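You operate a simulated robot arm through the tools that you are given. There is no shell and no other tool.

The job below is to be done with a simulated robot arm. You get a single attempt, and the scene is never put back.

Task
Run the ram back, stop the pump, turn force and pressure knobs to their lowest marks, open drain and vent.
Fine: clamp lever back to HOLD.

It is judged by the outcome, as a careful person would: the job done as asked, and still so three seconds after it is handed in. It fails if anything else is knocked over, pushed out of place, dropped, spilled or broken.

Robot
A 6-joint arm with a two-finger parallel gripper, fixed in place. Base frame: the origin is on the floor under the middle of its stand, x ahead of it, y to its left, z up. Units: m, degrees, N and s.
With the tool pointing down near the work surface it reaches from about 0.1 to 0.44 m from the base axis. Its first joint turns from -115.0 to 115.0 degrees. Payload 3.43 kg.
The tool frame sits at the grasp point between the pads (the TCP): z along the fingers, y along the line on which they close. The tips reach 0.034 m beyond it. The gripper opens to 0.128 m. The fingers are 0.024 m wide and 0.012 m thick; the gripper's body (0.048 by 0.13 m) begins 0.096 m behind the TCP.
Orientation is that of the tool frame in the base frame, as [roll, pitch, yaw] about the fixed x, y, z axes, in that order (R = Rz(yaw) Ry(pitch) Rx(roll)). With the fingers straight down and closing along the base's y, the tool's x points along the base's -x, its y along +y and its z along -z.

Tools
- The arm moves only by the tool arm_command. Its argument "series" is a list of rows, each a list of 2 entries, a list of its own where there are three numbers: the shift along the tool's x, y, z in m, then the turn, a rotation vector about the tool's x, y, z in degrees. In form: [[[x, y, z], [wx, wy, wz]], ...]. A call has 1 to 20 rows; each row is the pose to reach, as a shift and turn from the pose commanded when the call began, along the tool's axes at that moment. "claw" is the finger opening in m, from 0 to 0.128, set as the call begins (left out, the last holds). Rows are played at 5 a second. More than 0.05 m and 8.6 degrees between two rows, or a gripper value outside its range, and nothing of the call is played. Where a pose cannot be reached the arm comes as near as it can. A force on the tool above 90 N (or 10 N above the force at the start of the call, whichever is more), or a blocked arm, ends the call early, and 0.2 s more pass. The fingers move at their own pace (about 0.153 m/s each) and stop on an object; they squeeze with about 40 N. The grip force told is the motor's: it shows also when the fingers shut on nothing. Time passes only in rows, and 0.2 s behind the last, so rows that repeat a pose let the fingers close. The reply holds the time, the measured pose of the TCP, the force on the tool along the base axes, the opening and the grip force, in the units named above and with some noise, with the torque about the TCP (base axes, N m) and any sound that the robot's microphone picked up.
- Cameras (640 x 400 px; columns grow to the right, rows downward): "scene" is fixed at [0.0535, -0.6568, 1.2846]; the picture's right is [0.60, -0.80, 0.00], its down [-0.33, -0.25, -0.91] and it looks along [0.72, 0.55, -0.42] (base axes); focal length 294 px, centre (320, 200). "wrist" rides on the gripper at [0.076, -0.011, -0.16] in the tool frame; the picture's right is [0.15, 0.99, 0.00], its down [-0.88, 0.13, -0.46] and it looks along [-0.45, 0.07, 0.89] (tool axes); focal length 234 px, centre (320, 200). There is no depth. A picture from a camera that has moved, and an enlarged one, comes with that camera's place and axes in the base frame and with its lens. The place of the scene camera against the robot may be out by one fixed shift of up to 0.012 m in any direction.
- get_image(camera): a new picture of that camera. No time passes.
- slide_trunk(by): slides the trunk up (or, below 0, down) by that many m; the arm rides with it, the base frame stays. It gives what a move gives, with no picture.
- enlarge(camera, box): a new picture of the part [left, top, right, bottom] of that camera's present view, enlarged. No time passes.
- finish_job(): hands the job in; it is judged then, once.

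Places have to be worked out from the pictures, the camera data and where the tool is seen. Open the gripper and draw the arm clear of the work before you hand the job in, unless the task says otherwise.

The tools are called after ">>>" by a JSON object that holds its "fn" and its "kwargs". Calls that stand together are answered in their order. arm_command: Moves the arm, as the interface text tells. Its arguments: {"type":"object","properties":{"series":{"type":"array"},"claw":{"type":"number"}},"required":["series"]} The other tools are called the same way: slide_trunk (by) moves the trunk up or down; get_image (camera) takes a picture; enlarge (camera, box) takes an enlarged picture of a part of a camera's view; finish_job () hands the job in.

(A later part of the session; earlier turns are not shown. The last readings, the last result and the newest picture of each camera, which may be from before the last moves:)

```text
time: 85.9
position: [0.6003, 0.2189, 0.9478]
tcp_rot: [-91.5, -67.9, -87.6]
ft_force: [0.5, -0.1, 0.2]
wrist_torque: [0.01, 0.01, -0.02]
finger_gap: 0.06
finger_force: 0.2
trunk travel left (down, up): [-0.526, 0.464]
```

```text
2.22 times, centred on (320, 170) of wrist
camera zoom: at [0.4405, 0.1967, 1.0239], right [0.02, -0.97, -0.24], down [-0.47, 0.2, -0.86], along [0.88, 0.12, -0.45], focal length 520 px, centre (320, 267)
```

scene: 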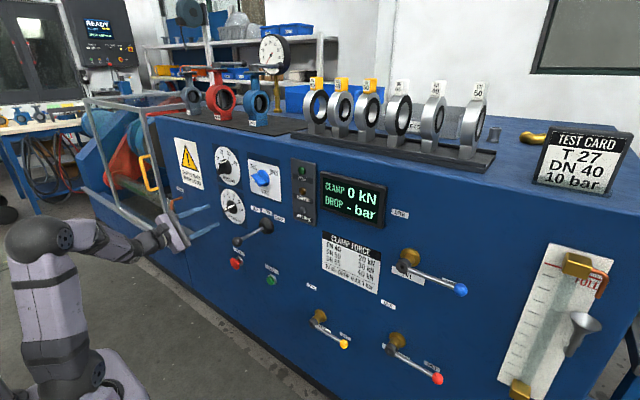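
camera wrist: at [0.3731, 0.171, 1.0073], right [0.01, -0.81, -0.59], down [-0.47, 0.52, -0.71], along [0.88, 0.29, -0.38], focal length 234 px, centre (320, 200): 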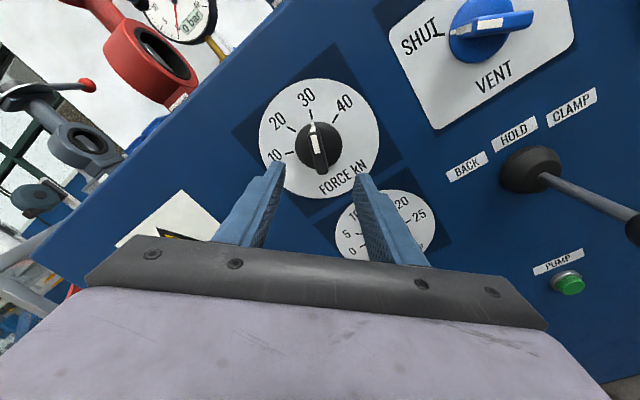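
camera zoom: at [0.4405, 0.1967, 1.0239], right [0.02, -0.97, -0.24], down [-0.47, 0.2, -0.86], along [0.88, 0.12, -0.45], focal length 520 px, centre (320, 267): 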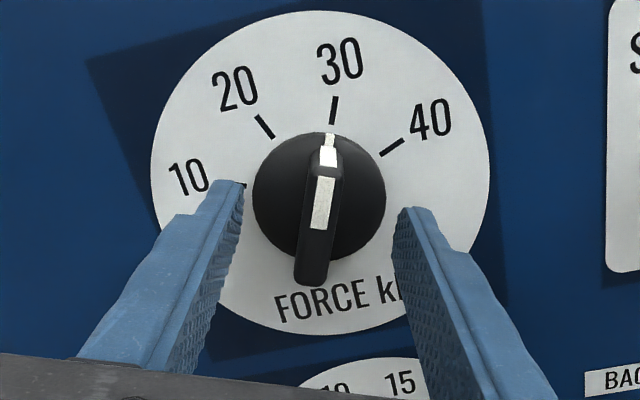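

The bar is centred between the pads, so I'll close on it.

>>> {"fn": "arm_command", "kwargs": {"series": [[[0, 0, 0], [0, 0, 0]], [[0, 0, 0], [0, 0, 0]], [[0, 0, 0], [0, 0, 0]], [[0, 0, 0], [0, 0, 0]]], "claw": 0.0}}

>>> {"fn": "arm_command", "kwargs": {"series": [[[0, 0, 0], [0, 0, -7.5]], [[0, 0, 0], [0, 0, -15]], [[0, 0, 0], [0, 0, -22.5]], [[0, 0, 0], [0, 0, -30]], [[0, 0, 0], [0, 0, -37.5]], [[0, 0, 0], [0, 0, -45]], [[0, 0, 0], [0, 0, -45]]]}}

>>> {"fn": "enlarge", "kwargs": {"camera": "wrist", "box": [220, 80, 420, 260]}}

```text
time: 86.9
position: [0.5983, 0.2202, 0.9497]
tcp_rot: [-91.4, -67.9, -87.7]
ft_force: [2.8, 6.5, 4.5]
wrist_torque: [0.0, 0.96, -0.4]
finger_gap: 0.0129
finger_force: 45.1
trunk travel left (down, up): [-0.526, 0.464]
```

```text
time: 88.5
position: [0.5989, 0.219, 0.9496]
tcp_rot: [91.2, -67.0, 89.9]
ft_force: [1.5, 0.7, 4.5]
wrist_torque: [0.01, 0.19, -1.16]
finger_gap: 0.0131
finger_force: 45.4
trunk travel left (down, up): [-0.526, 0.464]
```

```text
2.22 times, centred on (320, 170) of wrist
camera zoom: at [0.4391, 0.2547, 1.015], right [0.02, -0.85, 0.52], down [-0.45, -0.47, -0.76], along [0.89, -0.22, -0.4], focal length 520 px, centre (320, 267)
```

zoom: 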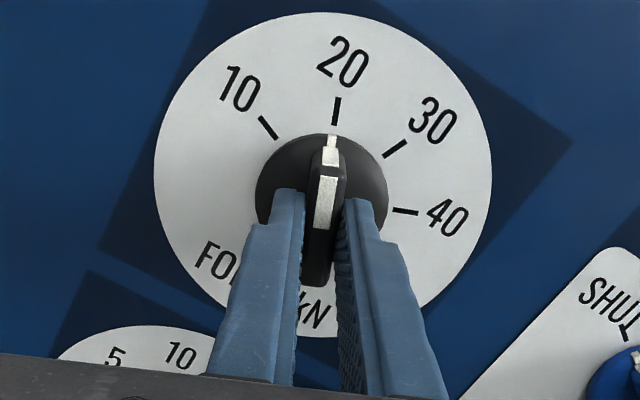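

The pointer is on 20 with only ~5 N, so the axis correction was right. Turning another 45° to 10.

>>> {"fn": "arm_command", "kwargs": {"series": [[[0, 0, 0], [0, 0, -7.5]], [[0, 0, 0], [0, 0, -15]], [[0, 0, 0], [0, 0, -22.5]], [[0, 0, 0], [0, 0, -30]], [[0, 0, 0], [0, 0, -37.5]], [[0, 0, 0], [0, 0, -45]], [[0, 0, 0], [0, 0, -45]], [[0, 0, 0], [0, 0, -45]]]}}

>>> {"fn": "enlarge", "kwargs": {"camera": "wrist", "box": [220, 80, 420, 260]}}

```text
time: 90.3
position: [0.5986, 0.2179, 0.9507]
tcp_rot: [90.3, -22.2, 90.9]
ft_force: [5.9, -1.5, 8.4]
wrist_torque: [0.38, -0.83, -0.94]
finger_gap: 0.0128
finger_force: 45.3
trunk travel left (down, up): [-0.526, 0.464]
```

```text
2.22 times, centred on (320, 170) of wrist
camera zoom: at [0.438, 0.2883, 0.9684], right [0.01, -0.24, 0.97], down [-0.44, -0.87, -0.21], along [0.9, -0.43, -0.11], focal length 520 px, centre (320, 267)
```

zoom: 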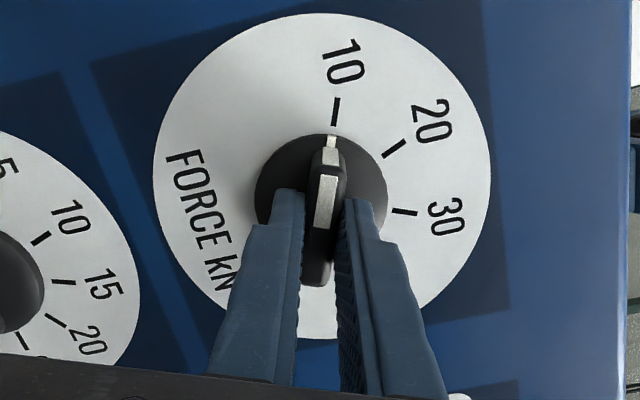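

Force is on 10. I'll release and back straight out, then check both dials.

>>> {"fn": "arm_command", "kwargs": {"series": [[[0, 0, 0], [0, 0, 0]], [[0, 0, 0], [0, 0, 0]], [[0, 0, 0], [0, 0, 0]], [[0, 0, -0.02], [0, 0, 0]], [[0, 0, -0.045], [0, 0, 0]], [[0, 0, -0.068], [0, 0, 0]], [[0, 0, -0.068], [0, 0, 0]]], "claw": 0.06}}

>>> {"fn": "get_image", "kwargs": {"camera": "wrist"}}

>>> {"fn": "enlarge", "kwargs": {"camera": "wrist", "box": [180, 70, 400, 220]}}

>>> {"fn": "enlarge", "kwargs": {"camera": "scene", "box": [180, 130, 340, 230]}}

```text
time: 91.9
position: [0.531, 0.2182, 0.9486]
tcp_rot: [90.6, -22.1, 90.9]
ft_force: [-0.5, 0.5, -0.3]
wrist_torque: [0.0, 0.02, 0.01]
finger_gap: 0.06
finger_force: 0.1
trunk travel left (down, up): [-0.526, 0.464]
```

```text
taken
camera wrist: at [0.3695, 0.2878, 0.968], right [0.01, -0.24, 0.97], down [-0.44, -0.87, -0.21], along [0.9, -0.43, -0.12], focal length 234 px, centre (320, 200)
```

wrist: 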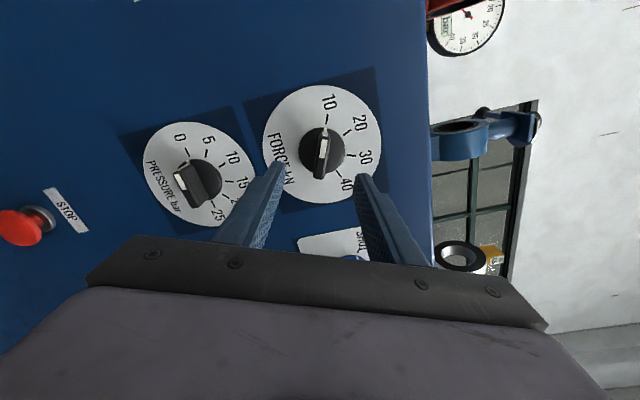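

```text
2.67 times, centred on (290, 145) of wrist
camera zoom: at [0.3695, 0.2878, 0.968], right [0.01, -0.24, 0.97], down [-0.44, -0.87, -0.21], along [0.9, -0.43, -0.12], focal length 624 px, centre (400, 347)
```

zoom: 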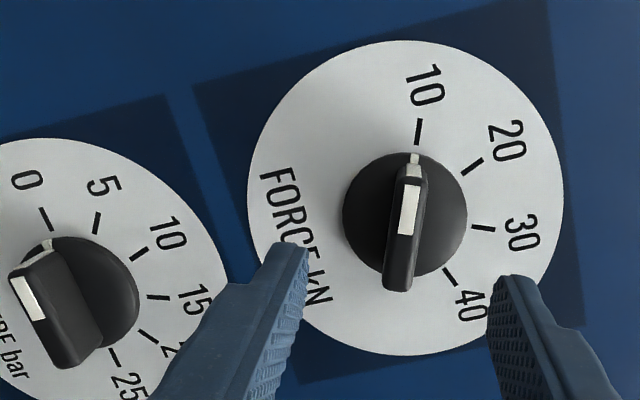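

```text
4.00 times, centred on (260, 180) of scene
camera zoom: at [0.0535, -0.6568, 1.2846], right [0.6, -0.8, 0.0], down [-0.33, -0.25, -0.91], along [0.72, 0.55, -0.42], focal length 1177 px, centre (560, 280)
```

zoom: 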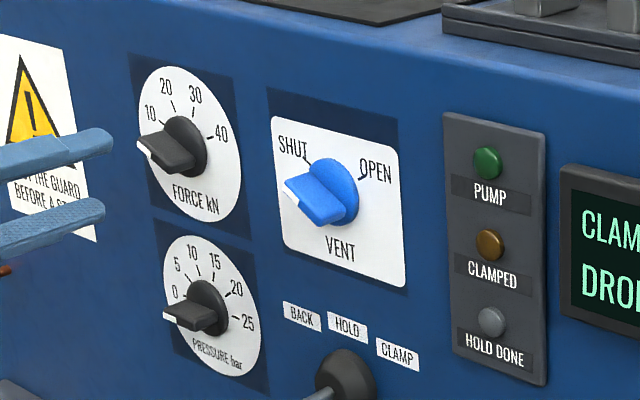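

Both dials are at their lowest marks (force 10, pressure 0). Next is the vent knob at about (y 0.028, z 0.944), pointer on SHUT. I'll move across in front of it with the tips well short of the panel, and roll 22.5° toward its bar direction.

>>> {"fn": "arm_command", "kwargs": {"series": [[[-0.0355, 0.0137, 0.001], [0, 0, 4.5]], [[-0.071, 0.0274, 0.002], [0, 0, 9]], [[-0.1065, 0.0411, 0.003], [0, 0, 13.5]], [[-0.142, 0.0548, 0.004], [0, 0, 18]], [[-0.1773, 0.0685, 0.006], [0, 0, 22.5]], [[-0.1773, 0.0685, 0.006], [0, 0, 22.5]], [[-0.1773, 0.0685, 0.006], [0, 0, 22.5]]]}}

>>> {"fn": "get_image", "kwargs": {"camera": "wrist"}}

>>> {"fn": "enlarge", "kwargs": {"camera": "wrist", "box": [240, 80, 400, 220]}}

```text
time: 93.5
position: [0.5348, 0.0493, 0.9495]
tcp_rot: [91.0, -44.7, 89.8]
ft_force: [1.4, 0.4, 0.4]
wrist_torque: [-0.02, 0.0, 0.01]
finger_gap: 0.0598
finger_force: 0.1
out of reach, approached as far as the arm can: row 5, 6, 7
trunk travel left (down, up): [-0.526, 0.464]
```

```text
taken
camera wrist: at [0.376, 0.109, 0.9959], right [0.01, -0.59, 0.81], down [-0.46, -0.72, -0.52], along [0.89, -0.36, -0.28], focal length 234 px, centre (320, 200)
```

wrist: 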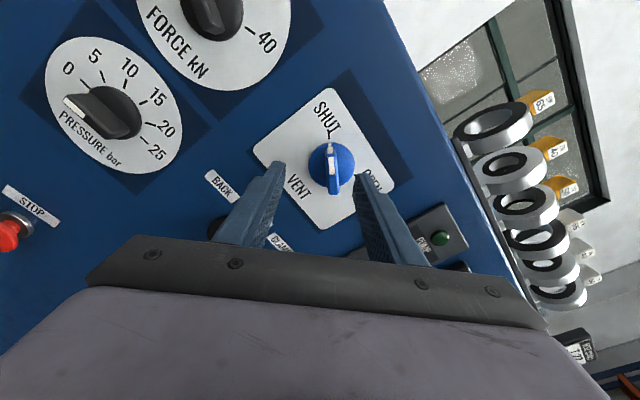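

```text
2.86 times, centred on (320, 150) of wrist
camera zoom: at [0.376, 0.109, 0.9959], right [0.01, -0.59, 0.81], down [-0.46, -0.72, -0.52], along [0.89, -0.36, -0.28], focal length 669 px, centre (320, 343)
```

zoom: 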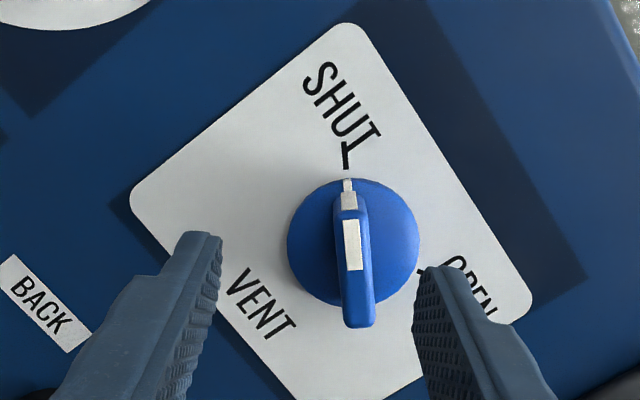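

The pointer is on SHUT, which I make at 150°, with OPEN at 30° (a 120° clockwise turn). The arm stopped at y 0.049, its near-reach limit, so I'll go slightly further forward to x≈0.557, where y 0.029 should be reachable, and roll -15° to match the bar.

>>> {"fn": "arm_command", "kwargs": {"series": [[[0, 0, 0.012], [0, 0, -5]], [[-0.007, 0.007, 0.022], [0, 0, -10]], [[-0.0148, 0.0148, 0.022], [0, 0, -15]], [[-0.0148, 0.0148, 0.022], [0, 0, -15]], [[-0.0148, 0.0148, 0.022], [0, 0, -15]]]}}

>>> {"fn": "enlarge", "kwargs": {"camera": "wrist", "box": [220, 80, 420, 260]}}

```text
time: 94.7
position: [0.5529, 0.0533, 0.9532]
tcp_rot: [90.8, -29.6, 90.0]
ft_force: [-0.1, -0.2, 0.3]
wrist_torque: [0.02, -0.01, 0.01]
finger_gap: 0.06
finger_force: 0.0
out of reach, approached as far as the arm can: row 1, 2, 3, 4, 5
trunk travel left (down, up): [-0.526, 0.464]
```

```text
2.22 times, centred on (320, 170) of wrist
camera zoom: at [0.3928, 0.1213, 0.9821], right [0.01, -0.36, 0.93], down [-0.45, -0.83, -0.32], along [0.89, -0.42, -0.18], focal length 520 px, centre (320, 267)
```

zoom: 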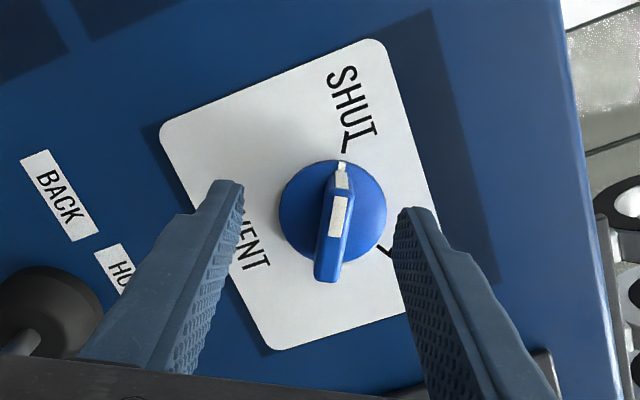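

The arm has a dead zone near y≈0 with the tool level, because at this height the wrist would have to bend above the forearm. It should vanish if the tool is higher relative to the shoulder. I'll back off, raise the arm 0.24 m in front of the machine, then lower the trunk by the same amount.

>>> {"fn": "arm_command", "kwargs": {"series": [[[0, 0, -0.02], [0, 0, 0]], [[0.026, 0.034, -0.022], [0, 0, 0]], [[0.052, 0.067, -0.022], [0, 0, 0]], [[0.076, 0.1, -0.022], [0, 0, 0]], [[0.1, 0.132, -0.022], [0, 0, 0]], [[0.124, 0.163, -0.022], [0, 0, 0]], [[0.146, 0.193, -0.022], [0, 0, 0]], [[0.146, 0.193, -0.022], [0, 0, 0]], [[0.146, 0.193, -0.022], [0, 0, 0]]]}}

>>> {"fn": "get_image", "kwargs": {"camera": "scene"}}

```text
time: 96.7
position: [0.5388, 0.0866, 1.1948]
tcp_rot: [90.6, -29.7, 90.8]
ft_force: [-1.0, -0.1, -0.1]
wrist_torque: [0.0, 0.02, 0.04]
finger_gap: 0.0602
finger_force: 0.1
out of reach, approached as far as the arm can: row 4, 5, 6, 7, 8, 9
trunk travel left (down, up): [-0.526, 0.464]
```

```text
taken
```

scene: 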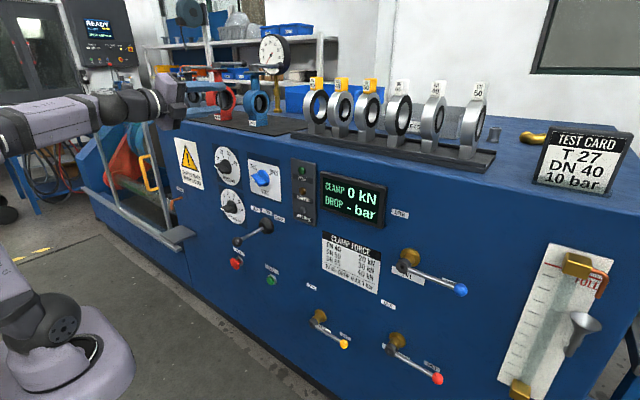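

The forearm now looks about level. I'll test whether y≈0.029 is reachable at this height, in free space in front of the machine.

>>> {"fn": "arm_command", "kwargs": {"series": [[[-0.0165, 0.0095, 0.005], [0, 0, 0]], [[-0.033, 0.019, 0.01], [0, 0, 0]], [[-0.0494, 0.0285, 0.015], [0, 0, 0]], [[-0.0494, 0.0285, 0.015], [0, 0, 0]], [[-0.0494, 0.0285, 0.015], [0, 0, 0]]]}}

```text
time: 97.9
position: [0.5548, 0.0339, 1.1856]
tcp_rot: [90.2, -29.8, 90.7]
ft_force: [-0.9, -0.5, -0.3]
wrist_torque: [-0.02, -0.03, 0.01]
finger_gap: 0.0601
finger_force: 0.0
out of reach, approached as far as the arm can: row 2, 3, 4, 5
trunk travel left (down, up): [-0.526, 0.464]
```

It reached (0.555, 0.034, 1.186), within 1 cm but still flagged. I'll try a little higher and further across, to find the limit.

>>> {"fn": "arm_command", "kwargs": {"series": [[[0.0032, 0.0155, 0], [0, 0, 0]], [[0.0063, 0.031, 0], [0, 0, 0]], [[0.0063, 0.031, 0], [0, 0, 0]], [[0.0063, 0.031, 0], [0, 0, 0]]]}}

```text
time: 98.9
position: [0.5565, 0.037, 1.1935]
tcp_rot: [89.6, -29.7, 90.9]
ft_force: [0.0, 0.4, -0.5]
wrist_torque: [0.0, 0.0, 0.0]
finger_gap: 0.0599
finger_force: 0.0
out of reach, approached as far as the arm can: row 1, 2, 3, 4
trunk travel left (down, up): [-0.526, 0.464]
```

This looks like wrist joint limits at this roll: by symmetry, rolling 180° around gives the same finger alignment with much more joint range. I'll move a bit to +y in free space and roll +180° in two calls.

>>> {"fn": "arm_command", "kwargs": {"series": [[[0.018, -0.01, -0.005], [0, 0, 0]], [[0.036, -0.021, -0.01], [0, 0, 0]], [[0.054, -0.031, -0.015], [0, 0, 8]], [[0.054, -0.031, -0.015], [0, 0, 16]], [[0.054, -0.031, -0.015], [0, 0, 24]], [[0.054, -0.031, -0.015], [0, 0, 32]], [[0.054, -0.031, -0.015], [0, 0, 40]], [[0.054, -0.031, -0.015], [0, 0, 48]], [[0.054, -0.031, -0.015], [0, 0, 56]], [[0.054, -0.031, -0.015], [0, 0, 64]], [[0.054, -0.031, -0.015], [0, 0, 72]], [[0.054, -0.031, -0.015], [0, 0, 80]], [[0.054, -0.031, -0.015], [0, 0, 88]], [[0.054, -0.031, -0.015], [0, 0, 90]]]}}

>>> {"fn": "arm_command", "kwargs": {"series": [[[0, 0, 0], [0, 0, 8]], [[0, 0, 0], [0, 0, 16]], [[0, 0, 0], [0, 0, 24]], [[0, 0, 0], [0, 0, 32]], [[0, 0, 0], [0, 0, 40]], [[0, 0, 0], [0, 0, 48]], [[0, 0, 0], [0, 0, 56]], [[0, 0, 0], [0, 0, 64]], [[0, 0, 0], [0, 0, 72]], [[0, 0, 0], [0, 0, 80]], [[0, 0, 0], [0, 0, 88]], [[0, 0, 0], [0, 0, 90]], [[0, 0, 0], [0, 0, 90]]]}}

```text
time: 101.9
position: [0.5408, 0.0983, 1.1927]
tcp_rot: [-91.1, -60.2, -88.0]
ft_force: [-0.5, -0.7, -0.3]
wrist_torque: [0.01, -0.02, -0.02]
finger_gap: 0.06
finger_force: 0.0
trunk travel left (down, up): [-0.526, 0.464]
```

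```text
time: 104.7
position: [0.5405, 0.096, 1.1913]
tcp_rot: [-90.6, 29.7, -89.2]
ft_force: [-0.1, -0.5, -0.7]
wrist_torque: [0.0, 0.02, 0.04]
finger_gap: 0.0601
finger_force: 0.0
trunk travel left (down, up): [-0.526, 0.464]
```

Rolled around without trouble. Now I'll move across to y≈0.029 at this height to confirm it is reachable.

>>> {"fn": "arm_command", "kwargs": {"series": [[[0.0193, -0.0112, 0.005], [0, 0, 0]], [[0.0387, -0.0223, 0.01], [0, 0, 0]], [[0.058, -0.0335, 0.012], [0, 0, 0]], [[0.058, -0.0335, 0.012], [0, 0, 0]]]}}

```text
time: 105.7
position: [0.5538, 0.0302, 1.1922]
tcp_rot: [-90.6, 29.6, -89.1]
ft_force: [0.0, -0.6, 0.4]
wrist_torque: [0.01, 0.03, 0.01]
finger_gap: 0.0602
finger_force: 0.1
trunk travel left (down, up): [-0.526, 0.464]
```

Reached cleanly. I'll back off 1 cm and lower the trunk to bring the fingers in front of the vent knob.

>>> {"fn": "arm_command", "kwargs": {"series": [[[0, 0, -0.01], [0, 0, 0]], [[0, 0, -0.01], [0, 0, 0]]]}}

>>> {"fn": "slide_trunk", "kwargs": {"by": -0.244}}

>>> {"fn": "get_image", "kwargs": {"camera": "wrist"}}

>>> {"fn": "enlarge", "kwargs": {"camera": "wrist", "box": [240, 80, 400, 220]}}

```text
time: 106.3
position: [0.5524, 0.0323, 1.1944]
tcp_rot: [-90.8, 29.8, -89.2]
ft_force: [0.0, 0.8, -0.5]
wrist_torque: [-0.04, 0.03, -0.03]
finger_gap: 0.0601
finger_force: 0.1
out of reach, approached as far as the arm can: row 1, 2
trunk travel left (down, up): [-0.526, 0.464]
```

```text
time: 108.8
position: [0.5531, 0.0312, 0.9504]
tcp_rot: [-90.6, 29.5, -89.3]
ft_force: [1.4, 0.0, -0.1]
wrist_torque: [0.02, -0.03, 0.03]
finger_gap: 0.0602
finger_force: 0.1
trunk travel left (down, up): [-0.282, 0.708]
```

```text
taken
camera wrist: at [0.3934, -0.0443, 0.9233], right [-0.02, 0.36, -0.93], down [-0.47, 0.82, 0.33], along [0.88, 0.44, 0.16], focal length 234 px, centre (320, 200)
```

wrist: 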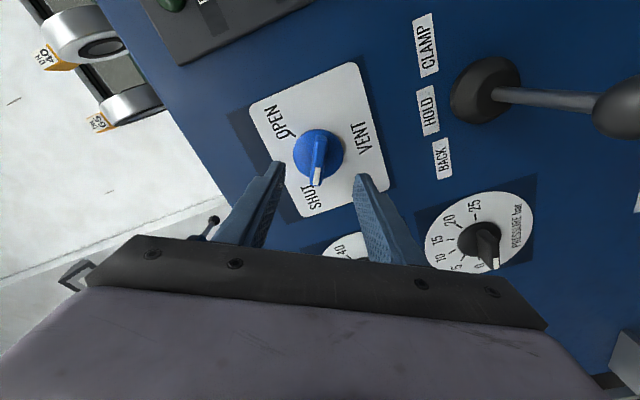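

```text
2.86 times, centred on (320, 150) of wrist
camera zoom: at [0.3934, -0.0443, 0.9233], right [-0.02, 0.36, -0.93], down [-0.47, 0.82, 0.33], along [0.88, 0.44, 0.16], focal length 669 px, centre (320, 343)
```

zoom: 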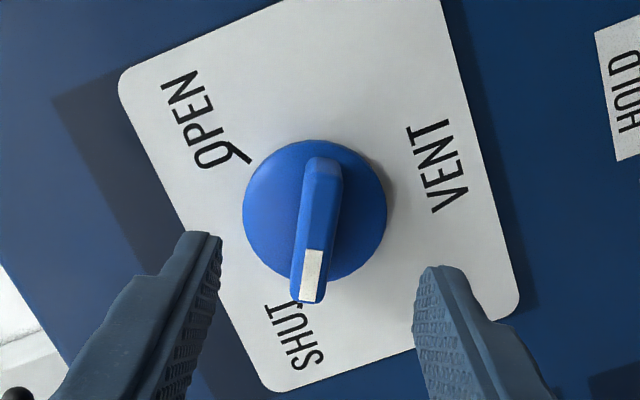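

Well aligned: the bar lies straight between the fingers, and the knob axis is about +3 mm (tool x), -2 mm (tool y) from mine after the known bias. I'll correct and advance over the bar.

>>> {"fn": "arm_command", "kwargs": {"series": [[[0.0025, -0.0022, 0.012], [0, 0, 0]], [[0.0025, -0.0022, 0.025], [0, 0, 0]], [[0.0025, -0.0022, 0.037], [0, 0, 0]], [[0.0025, -0.0022, 0.045], [0, 0, 0]], [[0.0025, -0.0022, 0.045], [0, 0, 0]]]}}

>>> {"fn": "enlarge", "kwargs": {"camera": "wrist", "box": [220, 80, 420, 260]}}

```text
time: 110.0
position: [0.597, 0.0281, 0.9501]
tcp_rot: [-90.6, 29.6, -89.1]
ft_force: [-0.9, 0.0, 0.7]
wrist_torque: [0.02, -0.01, 0.06]
finger_gap: 0.0598
finger_force: 0.0
trunk travel left (down, up): [-0.282, 0.708]
```

```text
2.22 times, centred on (320, 170) of wrist
camera zoom: at [0.4382, -0.0473, 0.923], right [-0.02, 0.36, -0.93], down [-0.47, 0.82, 0.33], along [0.88, 0.44, 0.16], focal length 520 px, centre (320, 267)
```

zoom: 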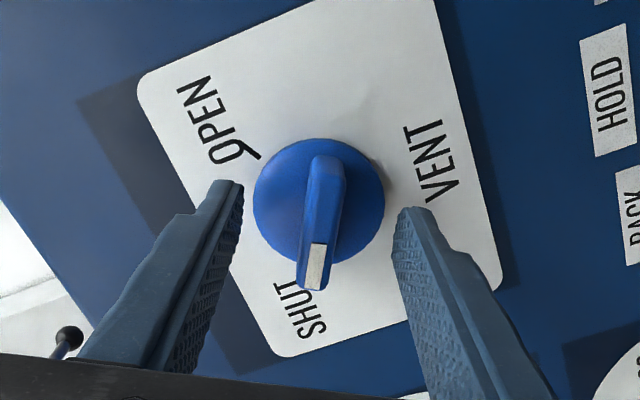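

The disc centre sits at the same pixel as in the successful force-knob grip. Closing on the bar.

>>> {"fn": "arm_command", "kwargs": {"series": [[[0, 0, 0], [0, 0, 0]], [[0, 0, 0], [0, 0, 0]], [[0, 0, 0], [0, 0, 0]], [[0, 0, 0], [0, 0, 0]]], "claw": 0.0}}

>>> {"fn": "arm_command", "kwargs": {"series": [[[0, 0, 0], [0, 0, 7.5]], [[0, 0, 0], [0, 0, 15]], [[0, 0, 0], [0, 0, 22.5]], [[0, 0, 0], [0, 0, 30]], [[0, 0, 0], [0, 0, 30]]]}}

>>> {"fn": "enlarge", "kwargs": {"camera": "wrist", "box": [220, 80, 420, 260]}}

```text
time: 111.0
position: [0.5971, 0.0282, 0.9502]
tcp_rot: [-90.6, 29.6, -89.2]
ft_force: [2.7, 1.3, 0.0]
wrist_torque: [0.36, -0.75, -0.33]
finger_gap: 0.0128
finger_force: 45.1
trunk travel left (down, up): [-0.282, 0.708]
```

```text
time: 112.2
position: [0.5972, 0.0289, 0.95]
tcp_rot: [-91.4, 59.7, -90.2]
ft_force: [-15.4, 3.4, -14.7]
wrist_torque: [0.0, -0.86, -0.16]
finger_gap: 0.0133
finger_force: 44.7
trunk travel left (down, up): [-0.282, 0.708]
```

```text
2.22 times, centred on (320, 170) of wrist
camera zoom: at [0.4373, -0.0232, 0.8909], right [-0.02, 0.78, -0.63], down [-0.46, 0.55, 0.7], along [0.89, 0.3, 0.34], focal length 520 px, centre (320, 267)
```

zoom: 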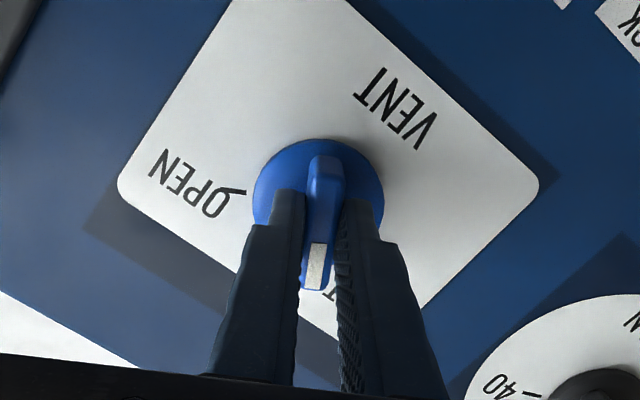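

It's turning, with ~15–20 N of side load. I'll shift 1.7 mm along tool y to relieve it and continue another 30°.

>>> {"fn": "arm_command", "kwargs": {"series": [[[-0.0015, 0.0017, -0.001], [0, 0, 0]], [[-0.0015, 0.0017, -0.001], [0, 0, 7.5]], [[-0.0015, 0.0017, -0.001], [0, 0, 15]], [[-0.0015, 0.0017, -0.001], [0, 0, 22.5]], [[-0.0015, 0.0017, -0.001], [0, 0, 30]], [[-0.0015, 0.0017, -0.001], [0, 0, 30]]]}}

>>> {"fn": "enlarge", "kwargs": {"camera": "wrist", "box": [220, 80, 420, 260]}}

```text
time: 113.6
position: [0.597, 0.028, 0.9488]
tcp_rot: [-165.5, 89.1, -164.6]
ft_force: [-5.0, -6.4, -15.2]
wrist_torque: [-0.03, -0.56, -0.97]
finger_gap: 0.0131
finger_force: 44.8
trunk travel left (down, up): [-0.282, 0.708]
```

```text
2.22 times, centred on (320, 170) of wrist
camera zoom: at [0.4363, 0.0143, 0.8754], right [-0.02, 0.99, -0.15], down [-0.45, 0.13, 0.89], along [0.9, 0.08, 0.44], focal length 520 px, centre (320, 267)
```

zoom: 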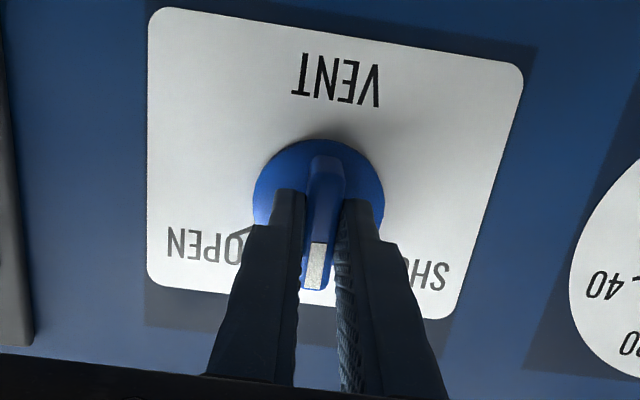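

The pointer is at the top, halfway. I'll relieve the small load and continue.

>>> {"fn": "arm_command", "kwargs": {"series": [[[0.0015, -0.001, 0], [0, 0, 0]], [[0.0015, -0.001, 0], [0, 0, 7.5]], [[0.0015, -0.001, 0], [0, 0, 15]], [[0.0015, -0.001, 0], [0, 0, 22.5]], [[0.0015, -0.001, 0], [0, 0, 30]], [[0.0015, -0.001, 0], [0, 0, 30]]]}}

>>> {"fn": "enlarge", "kwargs": {"camera": "wrist", "box": [220, 80, 420, 260]}}

```text
time: 115.0
position: [0.596, 0.0301, 0.9498]
tcp_rot: [90.9, 60.2, 92.0]
ft_force: [16.5, -2.3, 4.1]
wrist_torque: [0.01, 0.39, -0.72]
finger_gap: 0.013
finger_force: 45.1
trunk travel left (down, up): [-0.282, 0.708]
```

```text
2.22 times, centred on (320, 170) of wrist
camera zoom: at [0.436, 0.0534, 0.879], right [-0.02, 0.93, 0.36], down [-0.44, -0.33, 0.83], along [0.9, -0.15, 0.42], focal length 520 px, centre (320, 267)
```

zoom: 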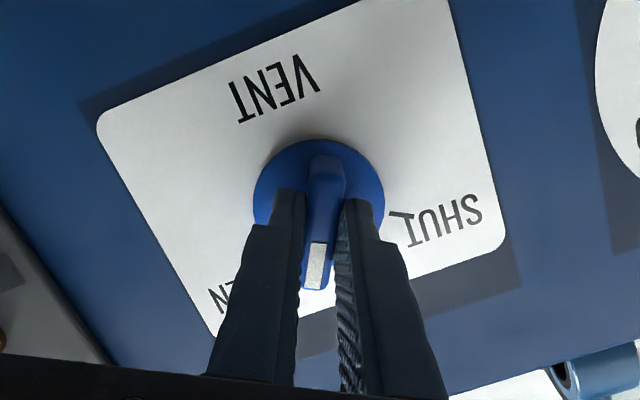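

At 60° with only a mild axial pull. The final 30° brings it to OPEN.

>>> {"fn": "arm_command", "kwargs": {"series": [[[0, 0, 0.001], [0, 0, 0]], [[0, 0, 0.001], [0, 0, 7.5]], [[0, 0, 0.001], [0, 0, 15]], [[0, 0, 0.001], [0, 0, 22.5]], [[0, 0, 0.001], [0, 0, 30]], [[0, 0, 0.001], [0, 0, 30]]]}}

>>> {"fn": "enlarge", "kwargs": {"camera": "wrist", "box": [220, 80, 420, 260]}}

>>> {"fn": "enlarge", "kwargs": {"camera": "scene", "box": [200, 130, 360, 230]}}

```text
time: 116.4
position: [0.5972, 0.0299, 0.9494]
tcp_rot: [90.5, 30.2, 91.4]
ft_force: [2.6, -0.6, 2.4]
wrist_torque: [-0.01, 0.2, -0.04]
finger_gap: 0.0125
finger_force: 44.3
trunk travel left (down, up): [-0.282, 0.708]
```

```text
2.22 times, centred on (320, 170) of wrist
camera zoom: at [0.4356, 0.0857, 0.9028], right [-0.01, 0.62, 0.78], down [-0.44, -0.7, 0.56], along [0.9, -0.34, 0.28], focal length 520 px, centre (320, 267)
```

zoom: 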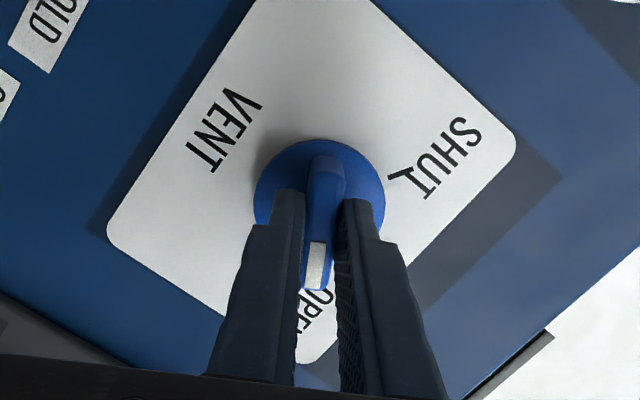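

```text
4.00 times, centred on (280, 180) of scene
camera zoom: at [0.0535, -0.6568, 1.2846], right [0.6, -0.8, 0.0], down [-0.33, -0.25, -0.91], along [0.72, 0.55, -0.42], focal length 1177 px, centre (480, 280)
```

zoom: 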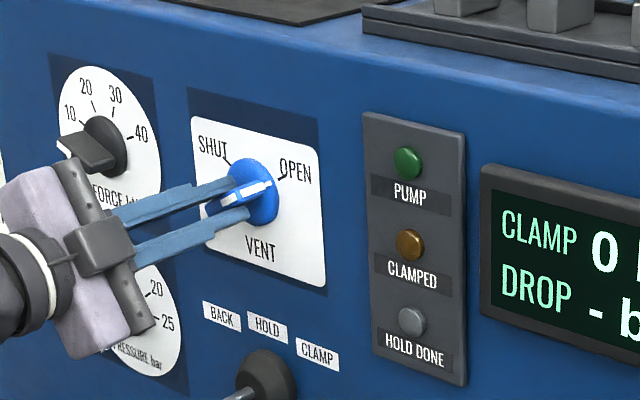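

Loads are near zero and the pointer appears on the OPEN mark. I'll release, back out and check.

>>> {"fn": "arm_command", "kwargs": {"series": [[[0, 0, 0], [0, 0, 0]], [[0, 0, 0], [0, 0, 0]], [[0, 0, 0], [0, 0, 0]], [[0, 0, -0.015], [0, 0, 0]], [[0, 0, -0.03], [0, 0, 0]], [[0, 0, -0.042], [0, 0, 0]], [[0, 0, -0.042], [0, 0, 0]]], "claw": 0.06}}

>>> {"fn": "enlarge", "kwargs": {"camera": "wrist", "box": [240, 80, 400, 220]}}

>>> {"fn": "enlarge", "kwargs": {"camera": "scene", "box": [200, 130, 360, 230]}}

```text
time: 118.0
position: [0.5544, 0.0312, 0.9496]
tcp_rot: [90.6, 30.3, 91.4]
ft_force: [0.0, -0.3, -0.7]
wrist_torque: [-0.02, 0.01, -0.04]
finger_gap: 0.0598
finger_force: 0.1
trunk travel left (down, up): [-0.282, 0.708]
```

```text
2.86 times, centred on (320, 150) of wrist
camera zoom: at [0.3937, 0.0862, 0.9031], right [0.0, 0.63, 0.78], down [-0.44, -0.7, 0.56], along [0.9, -0.34, 0.28], focal length 669 px, centre (320, 343)
```

zoom: 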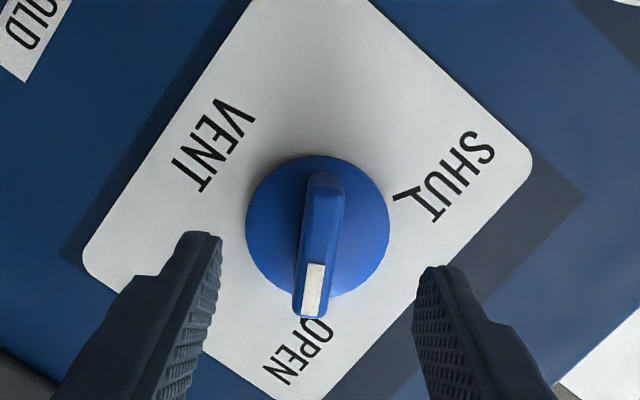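

```text
4.00 times, centred on (280, 180) of scene
camera zoom: at [0.0535, -0.6568, 1.2846], right [0.6, -0.8, 0.0], down [-0.33, -0.25, -0.91], along [0.72, 0.55, -0.42], focal length 1177 px, centre (480, 280)
```

zoom: 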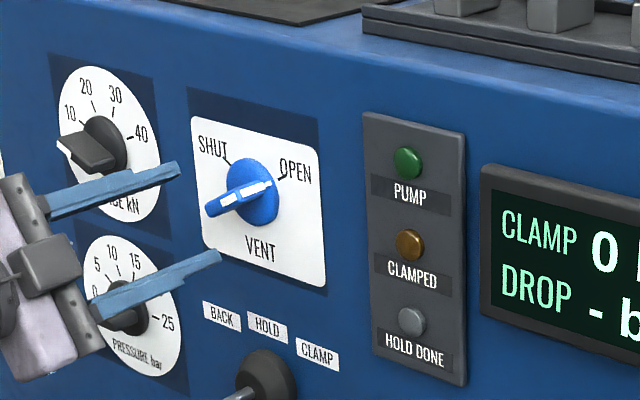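

The vent pointer is on OPEN. For the drain (yellow) I'll roll back to neutral and move to y≈-0.27 in front of the panel at this height, before lowering.

>>> {"fn": "arm_command", "kwargs": {"series": [[[-0.0325, -0.0187, 0], [0, 0, -7.5]], [[-0.065, -0.0375, 0], [0, 0, -15]], [[-0.0975, -0.0563, -0.002], [0, 0, -22.5]], [[-0.13, -0.075, -0.004], [0, 0, -30]], [[-0.1625, -0.0937, -0.006], [0, 0, -37.5]], [[-0.195, -0.1125, -0.008], [0, 0, -45]], [[-0.2275, -0.1312, -0.01], [0, 0, -52.5]], [[-0.26, -0.15, -0.012], [0, 0, -60]], [[-0.26, -0.15, -0.012], [0, 0, -60]]], "claw": 0.0}}

>>> {"fn": "get_image", "kwargs": {"camera": "scene"}}

```text
time: 120.0
position: [0.5482, -0.2718, 0.9527]
tcp_rot: [-139.6, 89.2, -138.5]
ft_force: [-0.4, -0.7, -0.6]
wrist_torque: [-0.01, 0.0, -0.02]
finger_gap: 0.0
finger_force: 32.9
out of reach, approached as far as the arm can: row 1
trunk travel left (down, up): [-0.282, 0.708]
```

```text
taken
```

scene: 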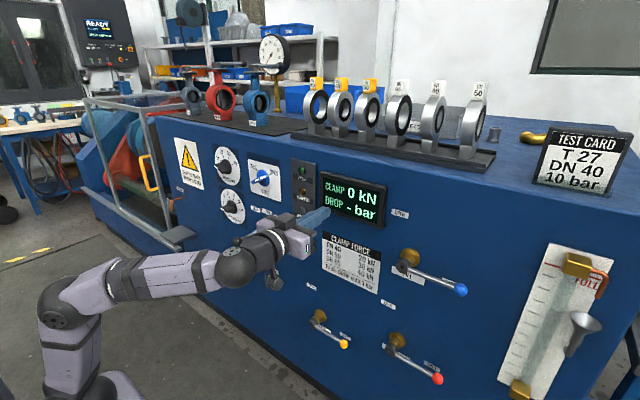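

Now in front of the display with clearance. I'll lower the trunk 0.26 m and look at the drain valve up close.

>>> {"fn": "slide_trunk", "kwargs": {"by": -0.26}}

>>> {"fn": "get_image", "kwargs": {"camera": "wrist"}}

>>> {"fn": "get_image", "kwargs": {"camera": "scene"}}

```text
time: 122.7
position: [0.5473, -0.2708, 0.6933]
tcp_rot: [-147.5, 89.3, -146.4]
ft_force: [0.0, -0.3, 0.1]
wrist_torque: [0.02, 0.04, 0.01]
finger_gap: 0.0001
finger_force: 32.8
trunk travel left (down, up): [-0.022, 0.968]
```

```text
taken
camera wrist: at [0.387, -0.2874, 0.6186], right [-0.02, 0.99, -0.15], down [-0.45, 0.13, 0.88], along [0.89, 0.09, 0.44], focal length 234 px, centre (320, 200)
```

wrist: 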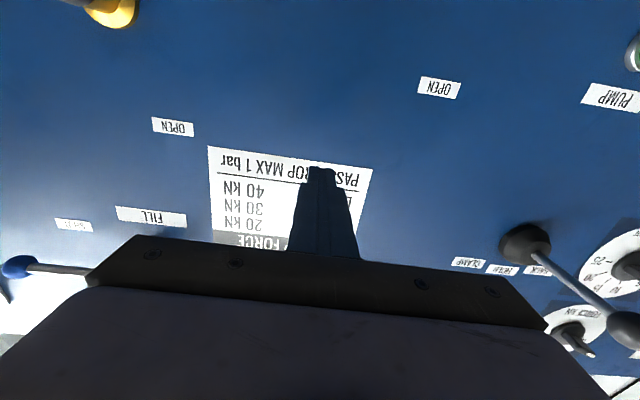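

```text
taken
```

scene: 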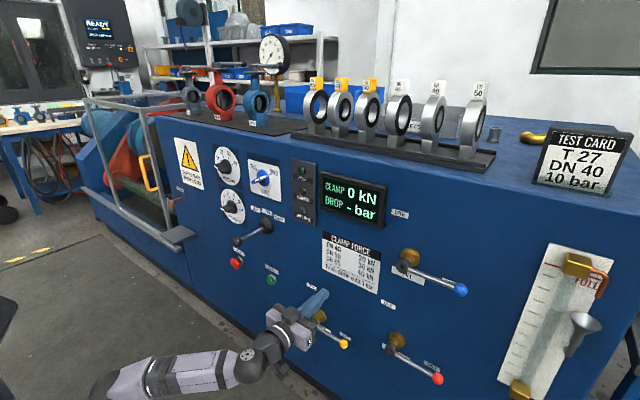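

The drain is below the view. I'll lower the arm 0.12 m while backing off 3 cm, to see the drain valve and lever.

>>> {"fn": "arm_command", "kwargs": {"series": [[[0.03, 0, -0.01], [0, 0, 0]], [[0.06, 0, -0.02], [0, 0, 0]], [[0.09, 0, -0.03], [0, 0, 0]], [[0.12, 0, -0.035], [0, 0, 0]], [[0.12, 0, -0.035], [0, 0, 0]]]}}

>>> {"fn": "get_image", "kwargs": {"camera": "wrist"}}

```text
time: 123.9
position: [0.5121, -0.2709, 0.5751]
tcp_rot: [-145.5, 89.4, -144.4]
ft_force: [0.4, 0.8, -0.6]
wrist_torque: [0.0, 0.01, 0.01]
finger_gap: 0.0001
finger_force: 33.2
trunk travel left (down, up): [-0.022, 0.968]
```

```text
taken
camera wrist: at [0.3508, -0.2877, 0.5002], right [-0.02, 0.99, -0.15], down [-0.45, 0.13, 0.88], along [0.89, 0.09, 0.44], focal length 234 px, centre (320, 200)
```

wrist: 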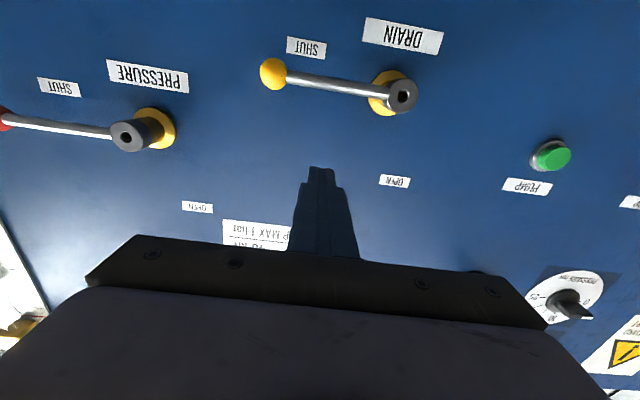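

The drain lever is clear: boss at (y -0.200, z 0.50), lever horizontal to the ball at y≈-0.327, x≈0.604. I'll drop the closed fingers in front of and below the lever at y≈-0.29, then look before moving in under it.

>>> {"fn": "arm_command", "kwargs": {"series": [[[0.03, -0.005, 0], [0, 0, 0]], [[0.06, -0.01, 0], [0, 0, 0]], [[0.09, -0.015, 0], [0, 0, 0]], [[0.12, -0.019, 0], [0, 0, 0]], [[0.12, -0.019, 0], [0, 0, 0]]]}}

>>> {"fn": "get_image", "kwargs": {"camera": "wrist"}}

>>> {"fn": "enlarge", "kwargs": {"camera": "scene", "box": [230, 270, 390, 370]}}

```text
time: 125.1
position: [0.5093, -0.2923, 0.4552]
tcp_rot: [-146.7, 89.4, -145.6]
ft_force: [0.0, -0.5, -0.2]
wrist_torque: [0.01, -0.01, -0.03]
finger_gap: 0.0
finger_force: 32.3
trunk travel left (down, up): [-0.022, 0.968]
```

```text
taken
camera wrist: at [0.3498, -0.3079, 0.3798], right [-0.02, 0.99, -0.15], down [-0.45, 0.13, 0.88], along [0.89, 0.09, 0.44], focal length 234 px, centre (320, 200)
```

wrist: 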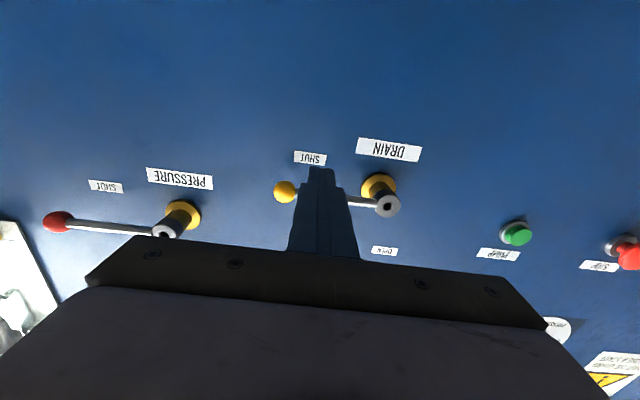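

```text
4.00 times, centred on (310, 320) of scene
camera zoom: at [0.0535, -0.6568, 1.2846], right [0.6, -0.8, 0.0], down [-0.33, -0.25, -0.91], along [0.72, 0.55, -0.42], focal length 1177 px, centre (360, -280)
```

zoom: 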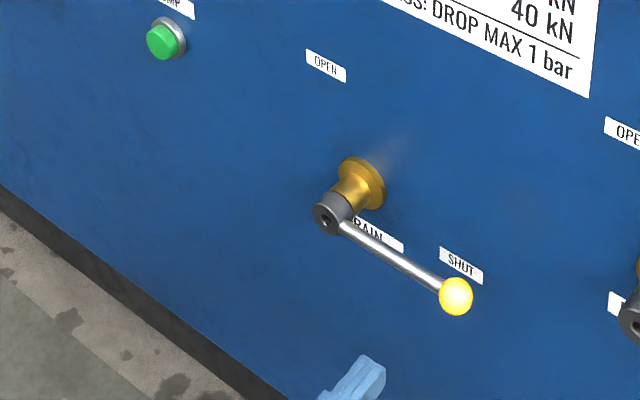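

Both views agree: ball at (0.603, -0.327, 0.500), boss at (-0.200, 0.50). The finger is below the lever, so I'll advance 7.3 cm to place the tips just under the rod.

>>> {"fn": "arm_command", "kwargs": {"series": [[[0, 0, 0.025], [0, 0, 0]], [[0, 0, 0.05], [0, 0, 0]], [[0, 0, 0.073], [0, 0, 0]], [[0, 0, 0.073], [0, 0, 0]]]}}

>>> {"fn": "enlarge", "kwargs": {"camera": "scene", "box": [230, 270, 390, 370]}}

>>> {"fn": "get_image", "kwargs": {"camera": "wrist"}}

```text
time: 126.1
position: [0.5837, -0.2899, 0.4529]
tcp_rot: [-148.3, 89.3, -147.3]
ft_force: [0.0, 0.2, -0.1]
wrist_torque: [0.0, -0.03, 0.0]
finger_gap: 0.0001
finger_force: 33.3
trunk travel left (down, up): [-0.022, 0.968]
```

```text
4.00 times, centred on (310, 320) of scene
camera zoom: at [0.0535, -0.6568, 1.2846], right [0.6, -0.8, 0.0], down [-0.33, -0.25, -0.91], along [0.72, 0.55, -0.42], focal length 1177 px, centre (360, -280)
```

zoom: 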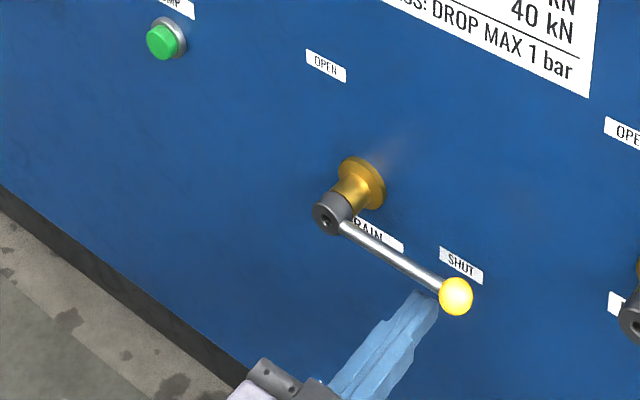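

```text
taken
camera wrist: at [0.424, -0.3063, 0.3779], right [-0.02, 0.99, -0.15], down [-0.45, 0.13, 0.88], along [0.89, 0.09, 0.44], focal length 234 px, centre (320, 200)
```

wrist: 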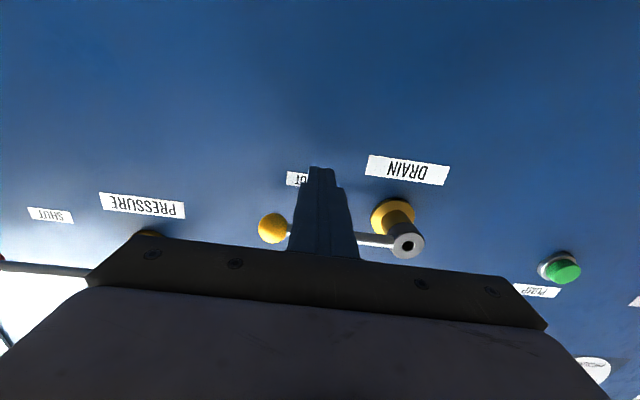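

Finger placed just below the rod, no contact. I'll push up gently along the lever's arc for the first ~15° and check that it moves.

>>> {"fn": "arm_command", "kwargs": {"series": [[[-0.012, 0, 0], [0, 0, 0]], [[-0.024, 0, 0], [0, 0, 0]], [[-0.034, -0.001, 0], [0, 0, 0]], [[-0.045, -0.0016, 0], [0, 0, 0]], [[-0.055, -0.0016, 0], [0, 0, 0]]]}}

>>> {"fn": "enlarge", "kwargs": {"camera": "scene", "box": [230, 270, 390, 370]}}

```text
time: 127.3
position: [0.583, -0.2928, 0.5074]
tcp_rot: [-151.1, 89.2, -150.0]
ft_force: [0.4, 2.5, -2.4]
wrist_torque: [-0.01, 0.02, 0.01]
finger_gap: 0.0
finger_force: 33.4
trunk travel left (down, up): [-0.022, 0.968]
```

```text
4.00 times, centred on (310, 320) of scene
camera zoom: at [0.0535, -0.6568, 1.2846], right [0.6, -0.8, 0.0], down [-0.33, -0.25, -0.91], along [0.72, 0.55, -0.42], focal length 1177 px, centre (360, -280)
```

zoom: 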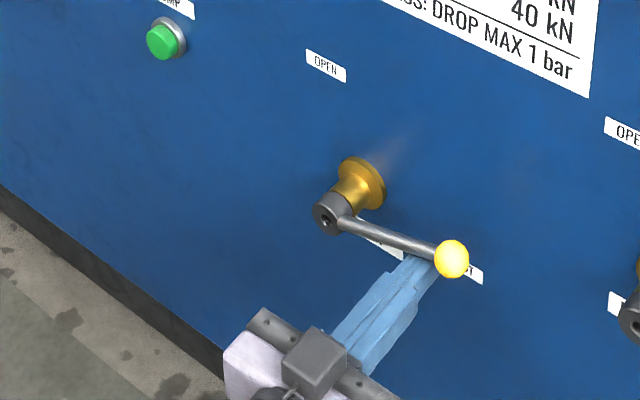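

The lever lifts easily (about 3 N). I'll carry on along the arc to roughly 67°.

>>> {"fn": "arm_command", "kwargs": {"series": [[[-0.0118, 0.0016, 0], [0, 0, 0]], [[-0.0234, 0.0047, 0], [0, 0, 0]], [[-0.0345, 0.0092, 0], [0, 0, 0]], [[-0.0449, 0.0153, 0], [0, 0, 0]], [[-0.0544, 0.0225, 0], [0, 0, 0]], [[-0.0629, 0.031, 0], [0, 0, 0]], [[-0.0702, 0.0406, 0], [0, 0, 0]]]}}

>>> {"fn": "enlarge", "kwargs": {"camera": "scene", "box": [230, 250, 390, 350]}}

```text
time: 128.9
position: [0.5832, -0.2533, 0.5778]
tcp_rot: [-144.1, 89.3, -143.1]
ft_force: [0.1, -0.7, 0.4]
wrist_torque: [0.01, -0.01, -0.06]
finger_gap: 0.0
finger_force: 33.0
trunk travel left (down, up): [-0.022, 0.968]
```

```text
4.00 times, centred on (310, 300) of scene
camera zoom: at [0.0535, -0.6568, 1.2846], right [0.6, -0.8, 0.0], down [-0.33, -0.25, -0.91], along [0.72, 0.55, -0.42], focal length 1177 px, centre (360, -200)
```

zoom: 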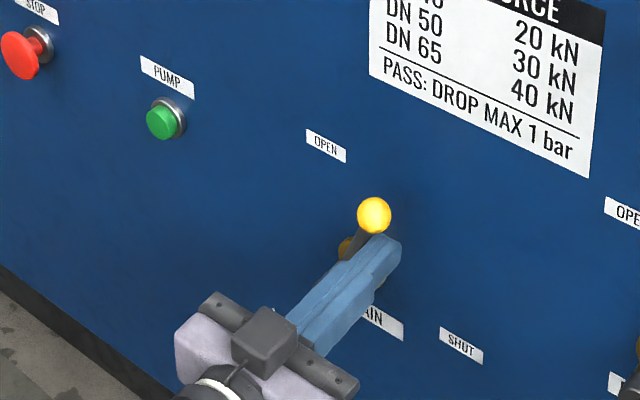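

About 70° now. Continuing to vertical while watching for the stop.

>>> {"fn": "arm_command", "kwargs": {"series": [[[-0.006, 0.0103, 0], [0, 0, 0]], [[-0.0107, 0.0215, 0], [0, 0, 0]], [[-0.0125, 0.0275, 0], [0, 0, 0]], [[-0.0138, 0.033, 0], [0, 0, 0]], [[-0.0138, 0.033, 0], [0, 0, 0]]]}}

>>> {"fn": "enlarge", "kwargs": {"camera": "scene", "box": [230, 250, 390, 350]}}

>>> {"fn": "get_image", "kwargs": {"camera": "wrist"}}

```text
time: 130.1
position: [0.5825, -0.2175, 0.5909]
tcp_rot: [-146.1, 89.3, -144.9]
ft_force: [-0.3, 0.2, 0.3]
wrist_torque: [0.04, 0.01, 0.02]
finger_gap: 0.0
finger_force: 32.7
trunk travel left (down, up): [-0.022, 0.968]
```

```text
4.00 times, centred on (310, 300) of scene
camera zoom: at [0.0535, -0.6568, 1.2846], right [0.6, -0.8, 0.0], down [-0.33, -0.25, -0.91], along [0.72, 0.55, -0.42], focal length 1177 px, centre (360, -200)
```

zoom: 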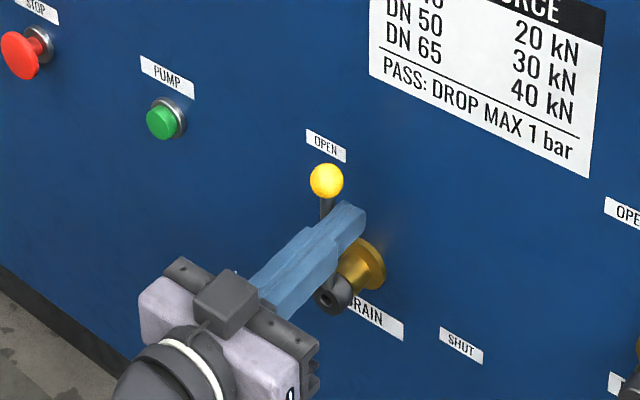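

```text
taken
camera wrist: at [0.4225, -0.234, 0.5166], right [-0.02, 0.99, -0.15], down [-0.45, 0.13, 0.88], along [0.89, 0.09, 0.44], focal length 234 px, centre (320, 200)
```

wrist: 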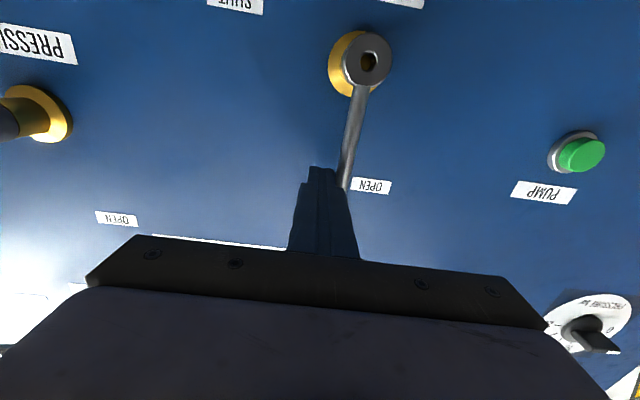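

The lever stands about vertical with no load. I'll nudge a few millimetres further to feel whether it is on its OPEN stop.

>>> {"fn": "arm_command", "kwargs": {"series": [[[0, 0.003, 0], [0, 0, 0]], [[0, 0.006, 0], [0, 0, 0]], [[0, 0.006, 0], [0, 0, 0]]]}}

>>> {"fn": "get_image", "kwargs": {"camera": "wrist"}}

```text
time: 130.9
position: [0.5816, -0.2159, 0.5916]
tcp_rot: [-162.2, 89.3, -161.7]
ft_force: [1.4, -20.3, 1.4]
wrist_torque: [0.02, -0.02, -0.38]
finger_gap: 0.0
finger_force: 33.0
trunk travel left (down, up): [-0.022, 0.968]
```

```text
taken
camera wrist: at [0.4224, -0.2304, 0.5167], right [-0.01, 0.99, -0.15], down [-0.45, 0.13, 0.89], along [0.89, 0.08, 0.44], focal length 234 px, centre (320, 200)
```

wrist: 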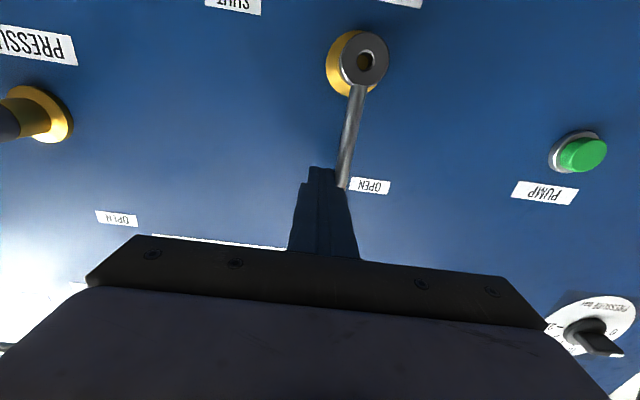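

A firm stop at 20 N, so the drain is fully open. I'll move off the lever to the -y side, then back straight out.

>>> {"fn": "arm_command", "kwargs": {"series": [[[0, -0.01, 0], [0, 0, 0]], [[0, -0.025, 0], [0, 0, 0]], [[0, -0.03, -0.03], [0, 0, 0]], [[0, -0.03, -0.06], [0, 0, 0]], [[0, -0.03, -0.08], [0, 0, 0]], [[0, -0.03, -0.08], [0, 0, 0]]]}}

>>> {"fn": "get_image", "kwargs": {"camera": "scene"}}

>>> {"fn": "get_image", "kwargs": {"camera": "wrist"}}

```text
time: 132.3
position: [0.5021, -0.2425, 0.5929]
tcp_rot: [-146.1, 89.3, -145.0]
ft_force: [-0.4, 0.0, 0.6]
wrist_torque: [0.02, -0.02, 0.0]
finger_gap: 0.0
finger_force: 33.2
trunk travel left (down, up): [-0.022, 0.968]
```

```text
taken
```

scene: 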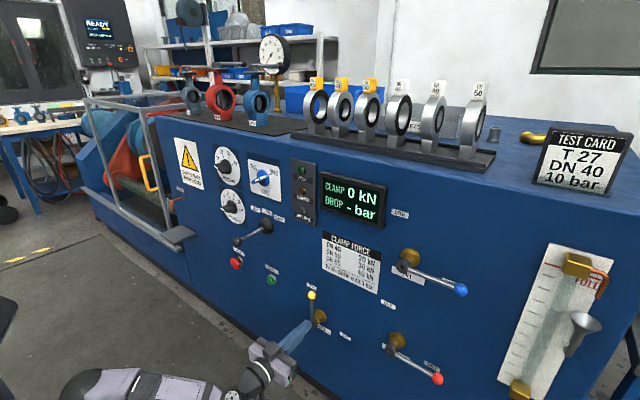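

```text
taken
camera wrist: at [0.3419, -0.2592, 0.5179], right [-0.02, 0.99, -0.15], down [-0.45, 0.13, 0.88], along [0.89, 0.09, 0.44], focal length 234 px, centre (320, 200)
```

wrist: 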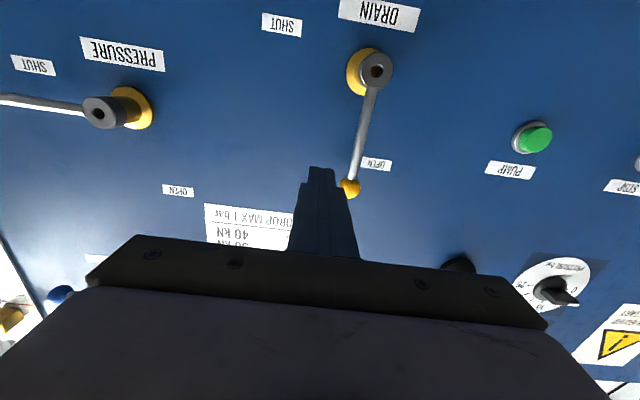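

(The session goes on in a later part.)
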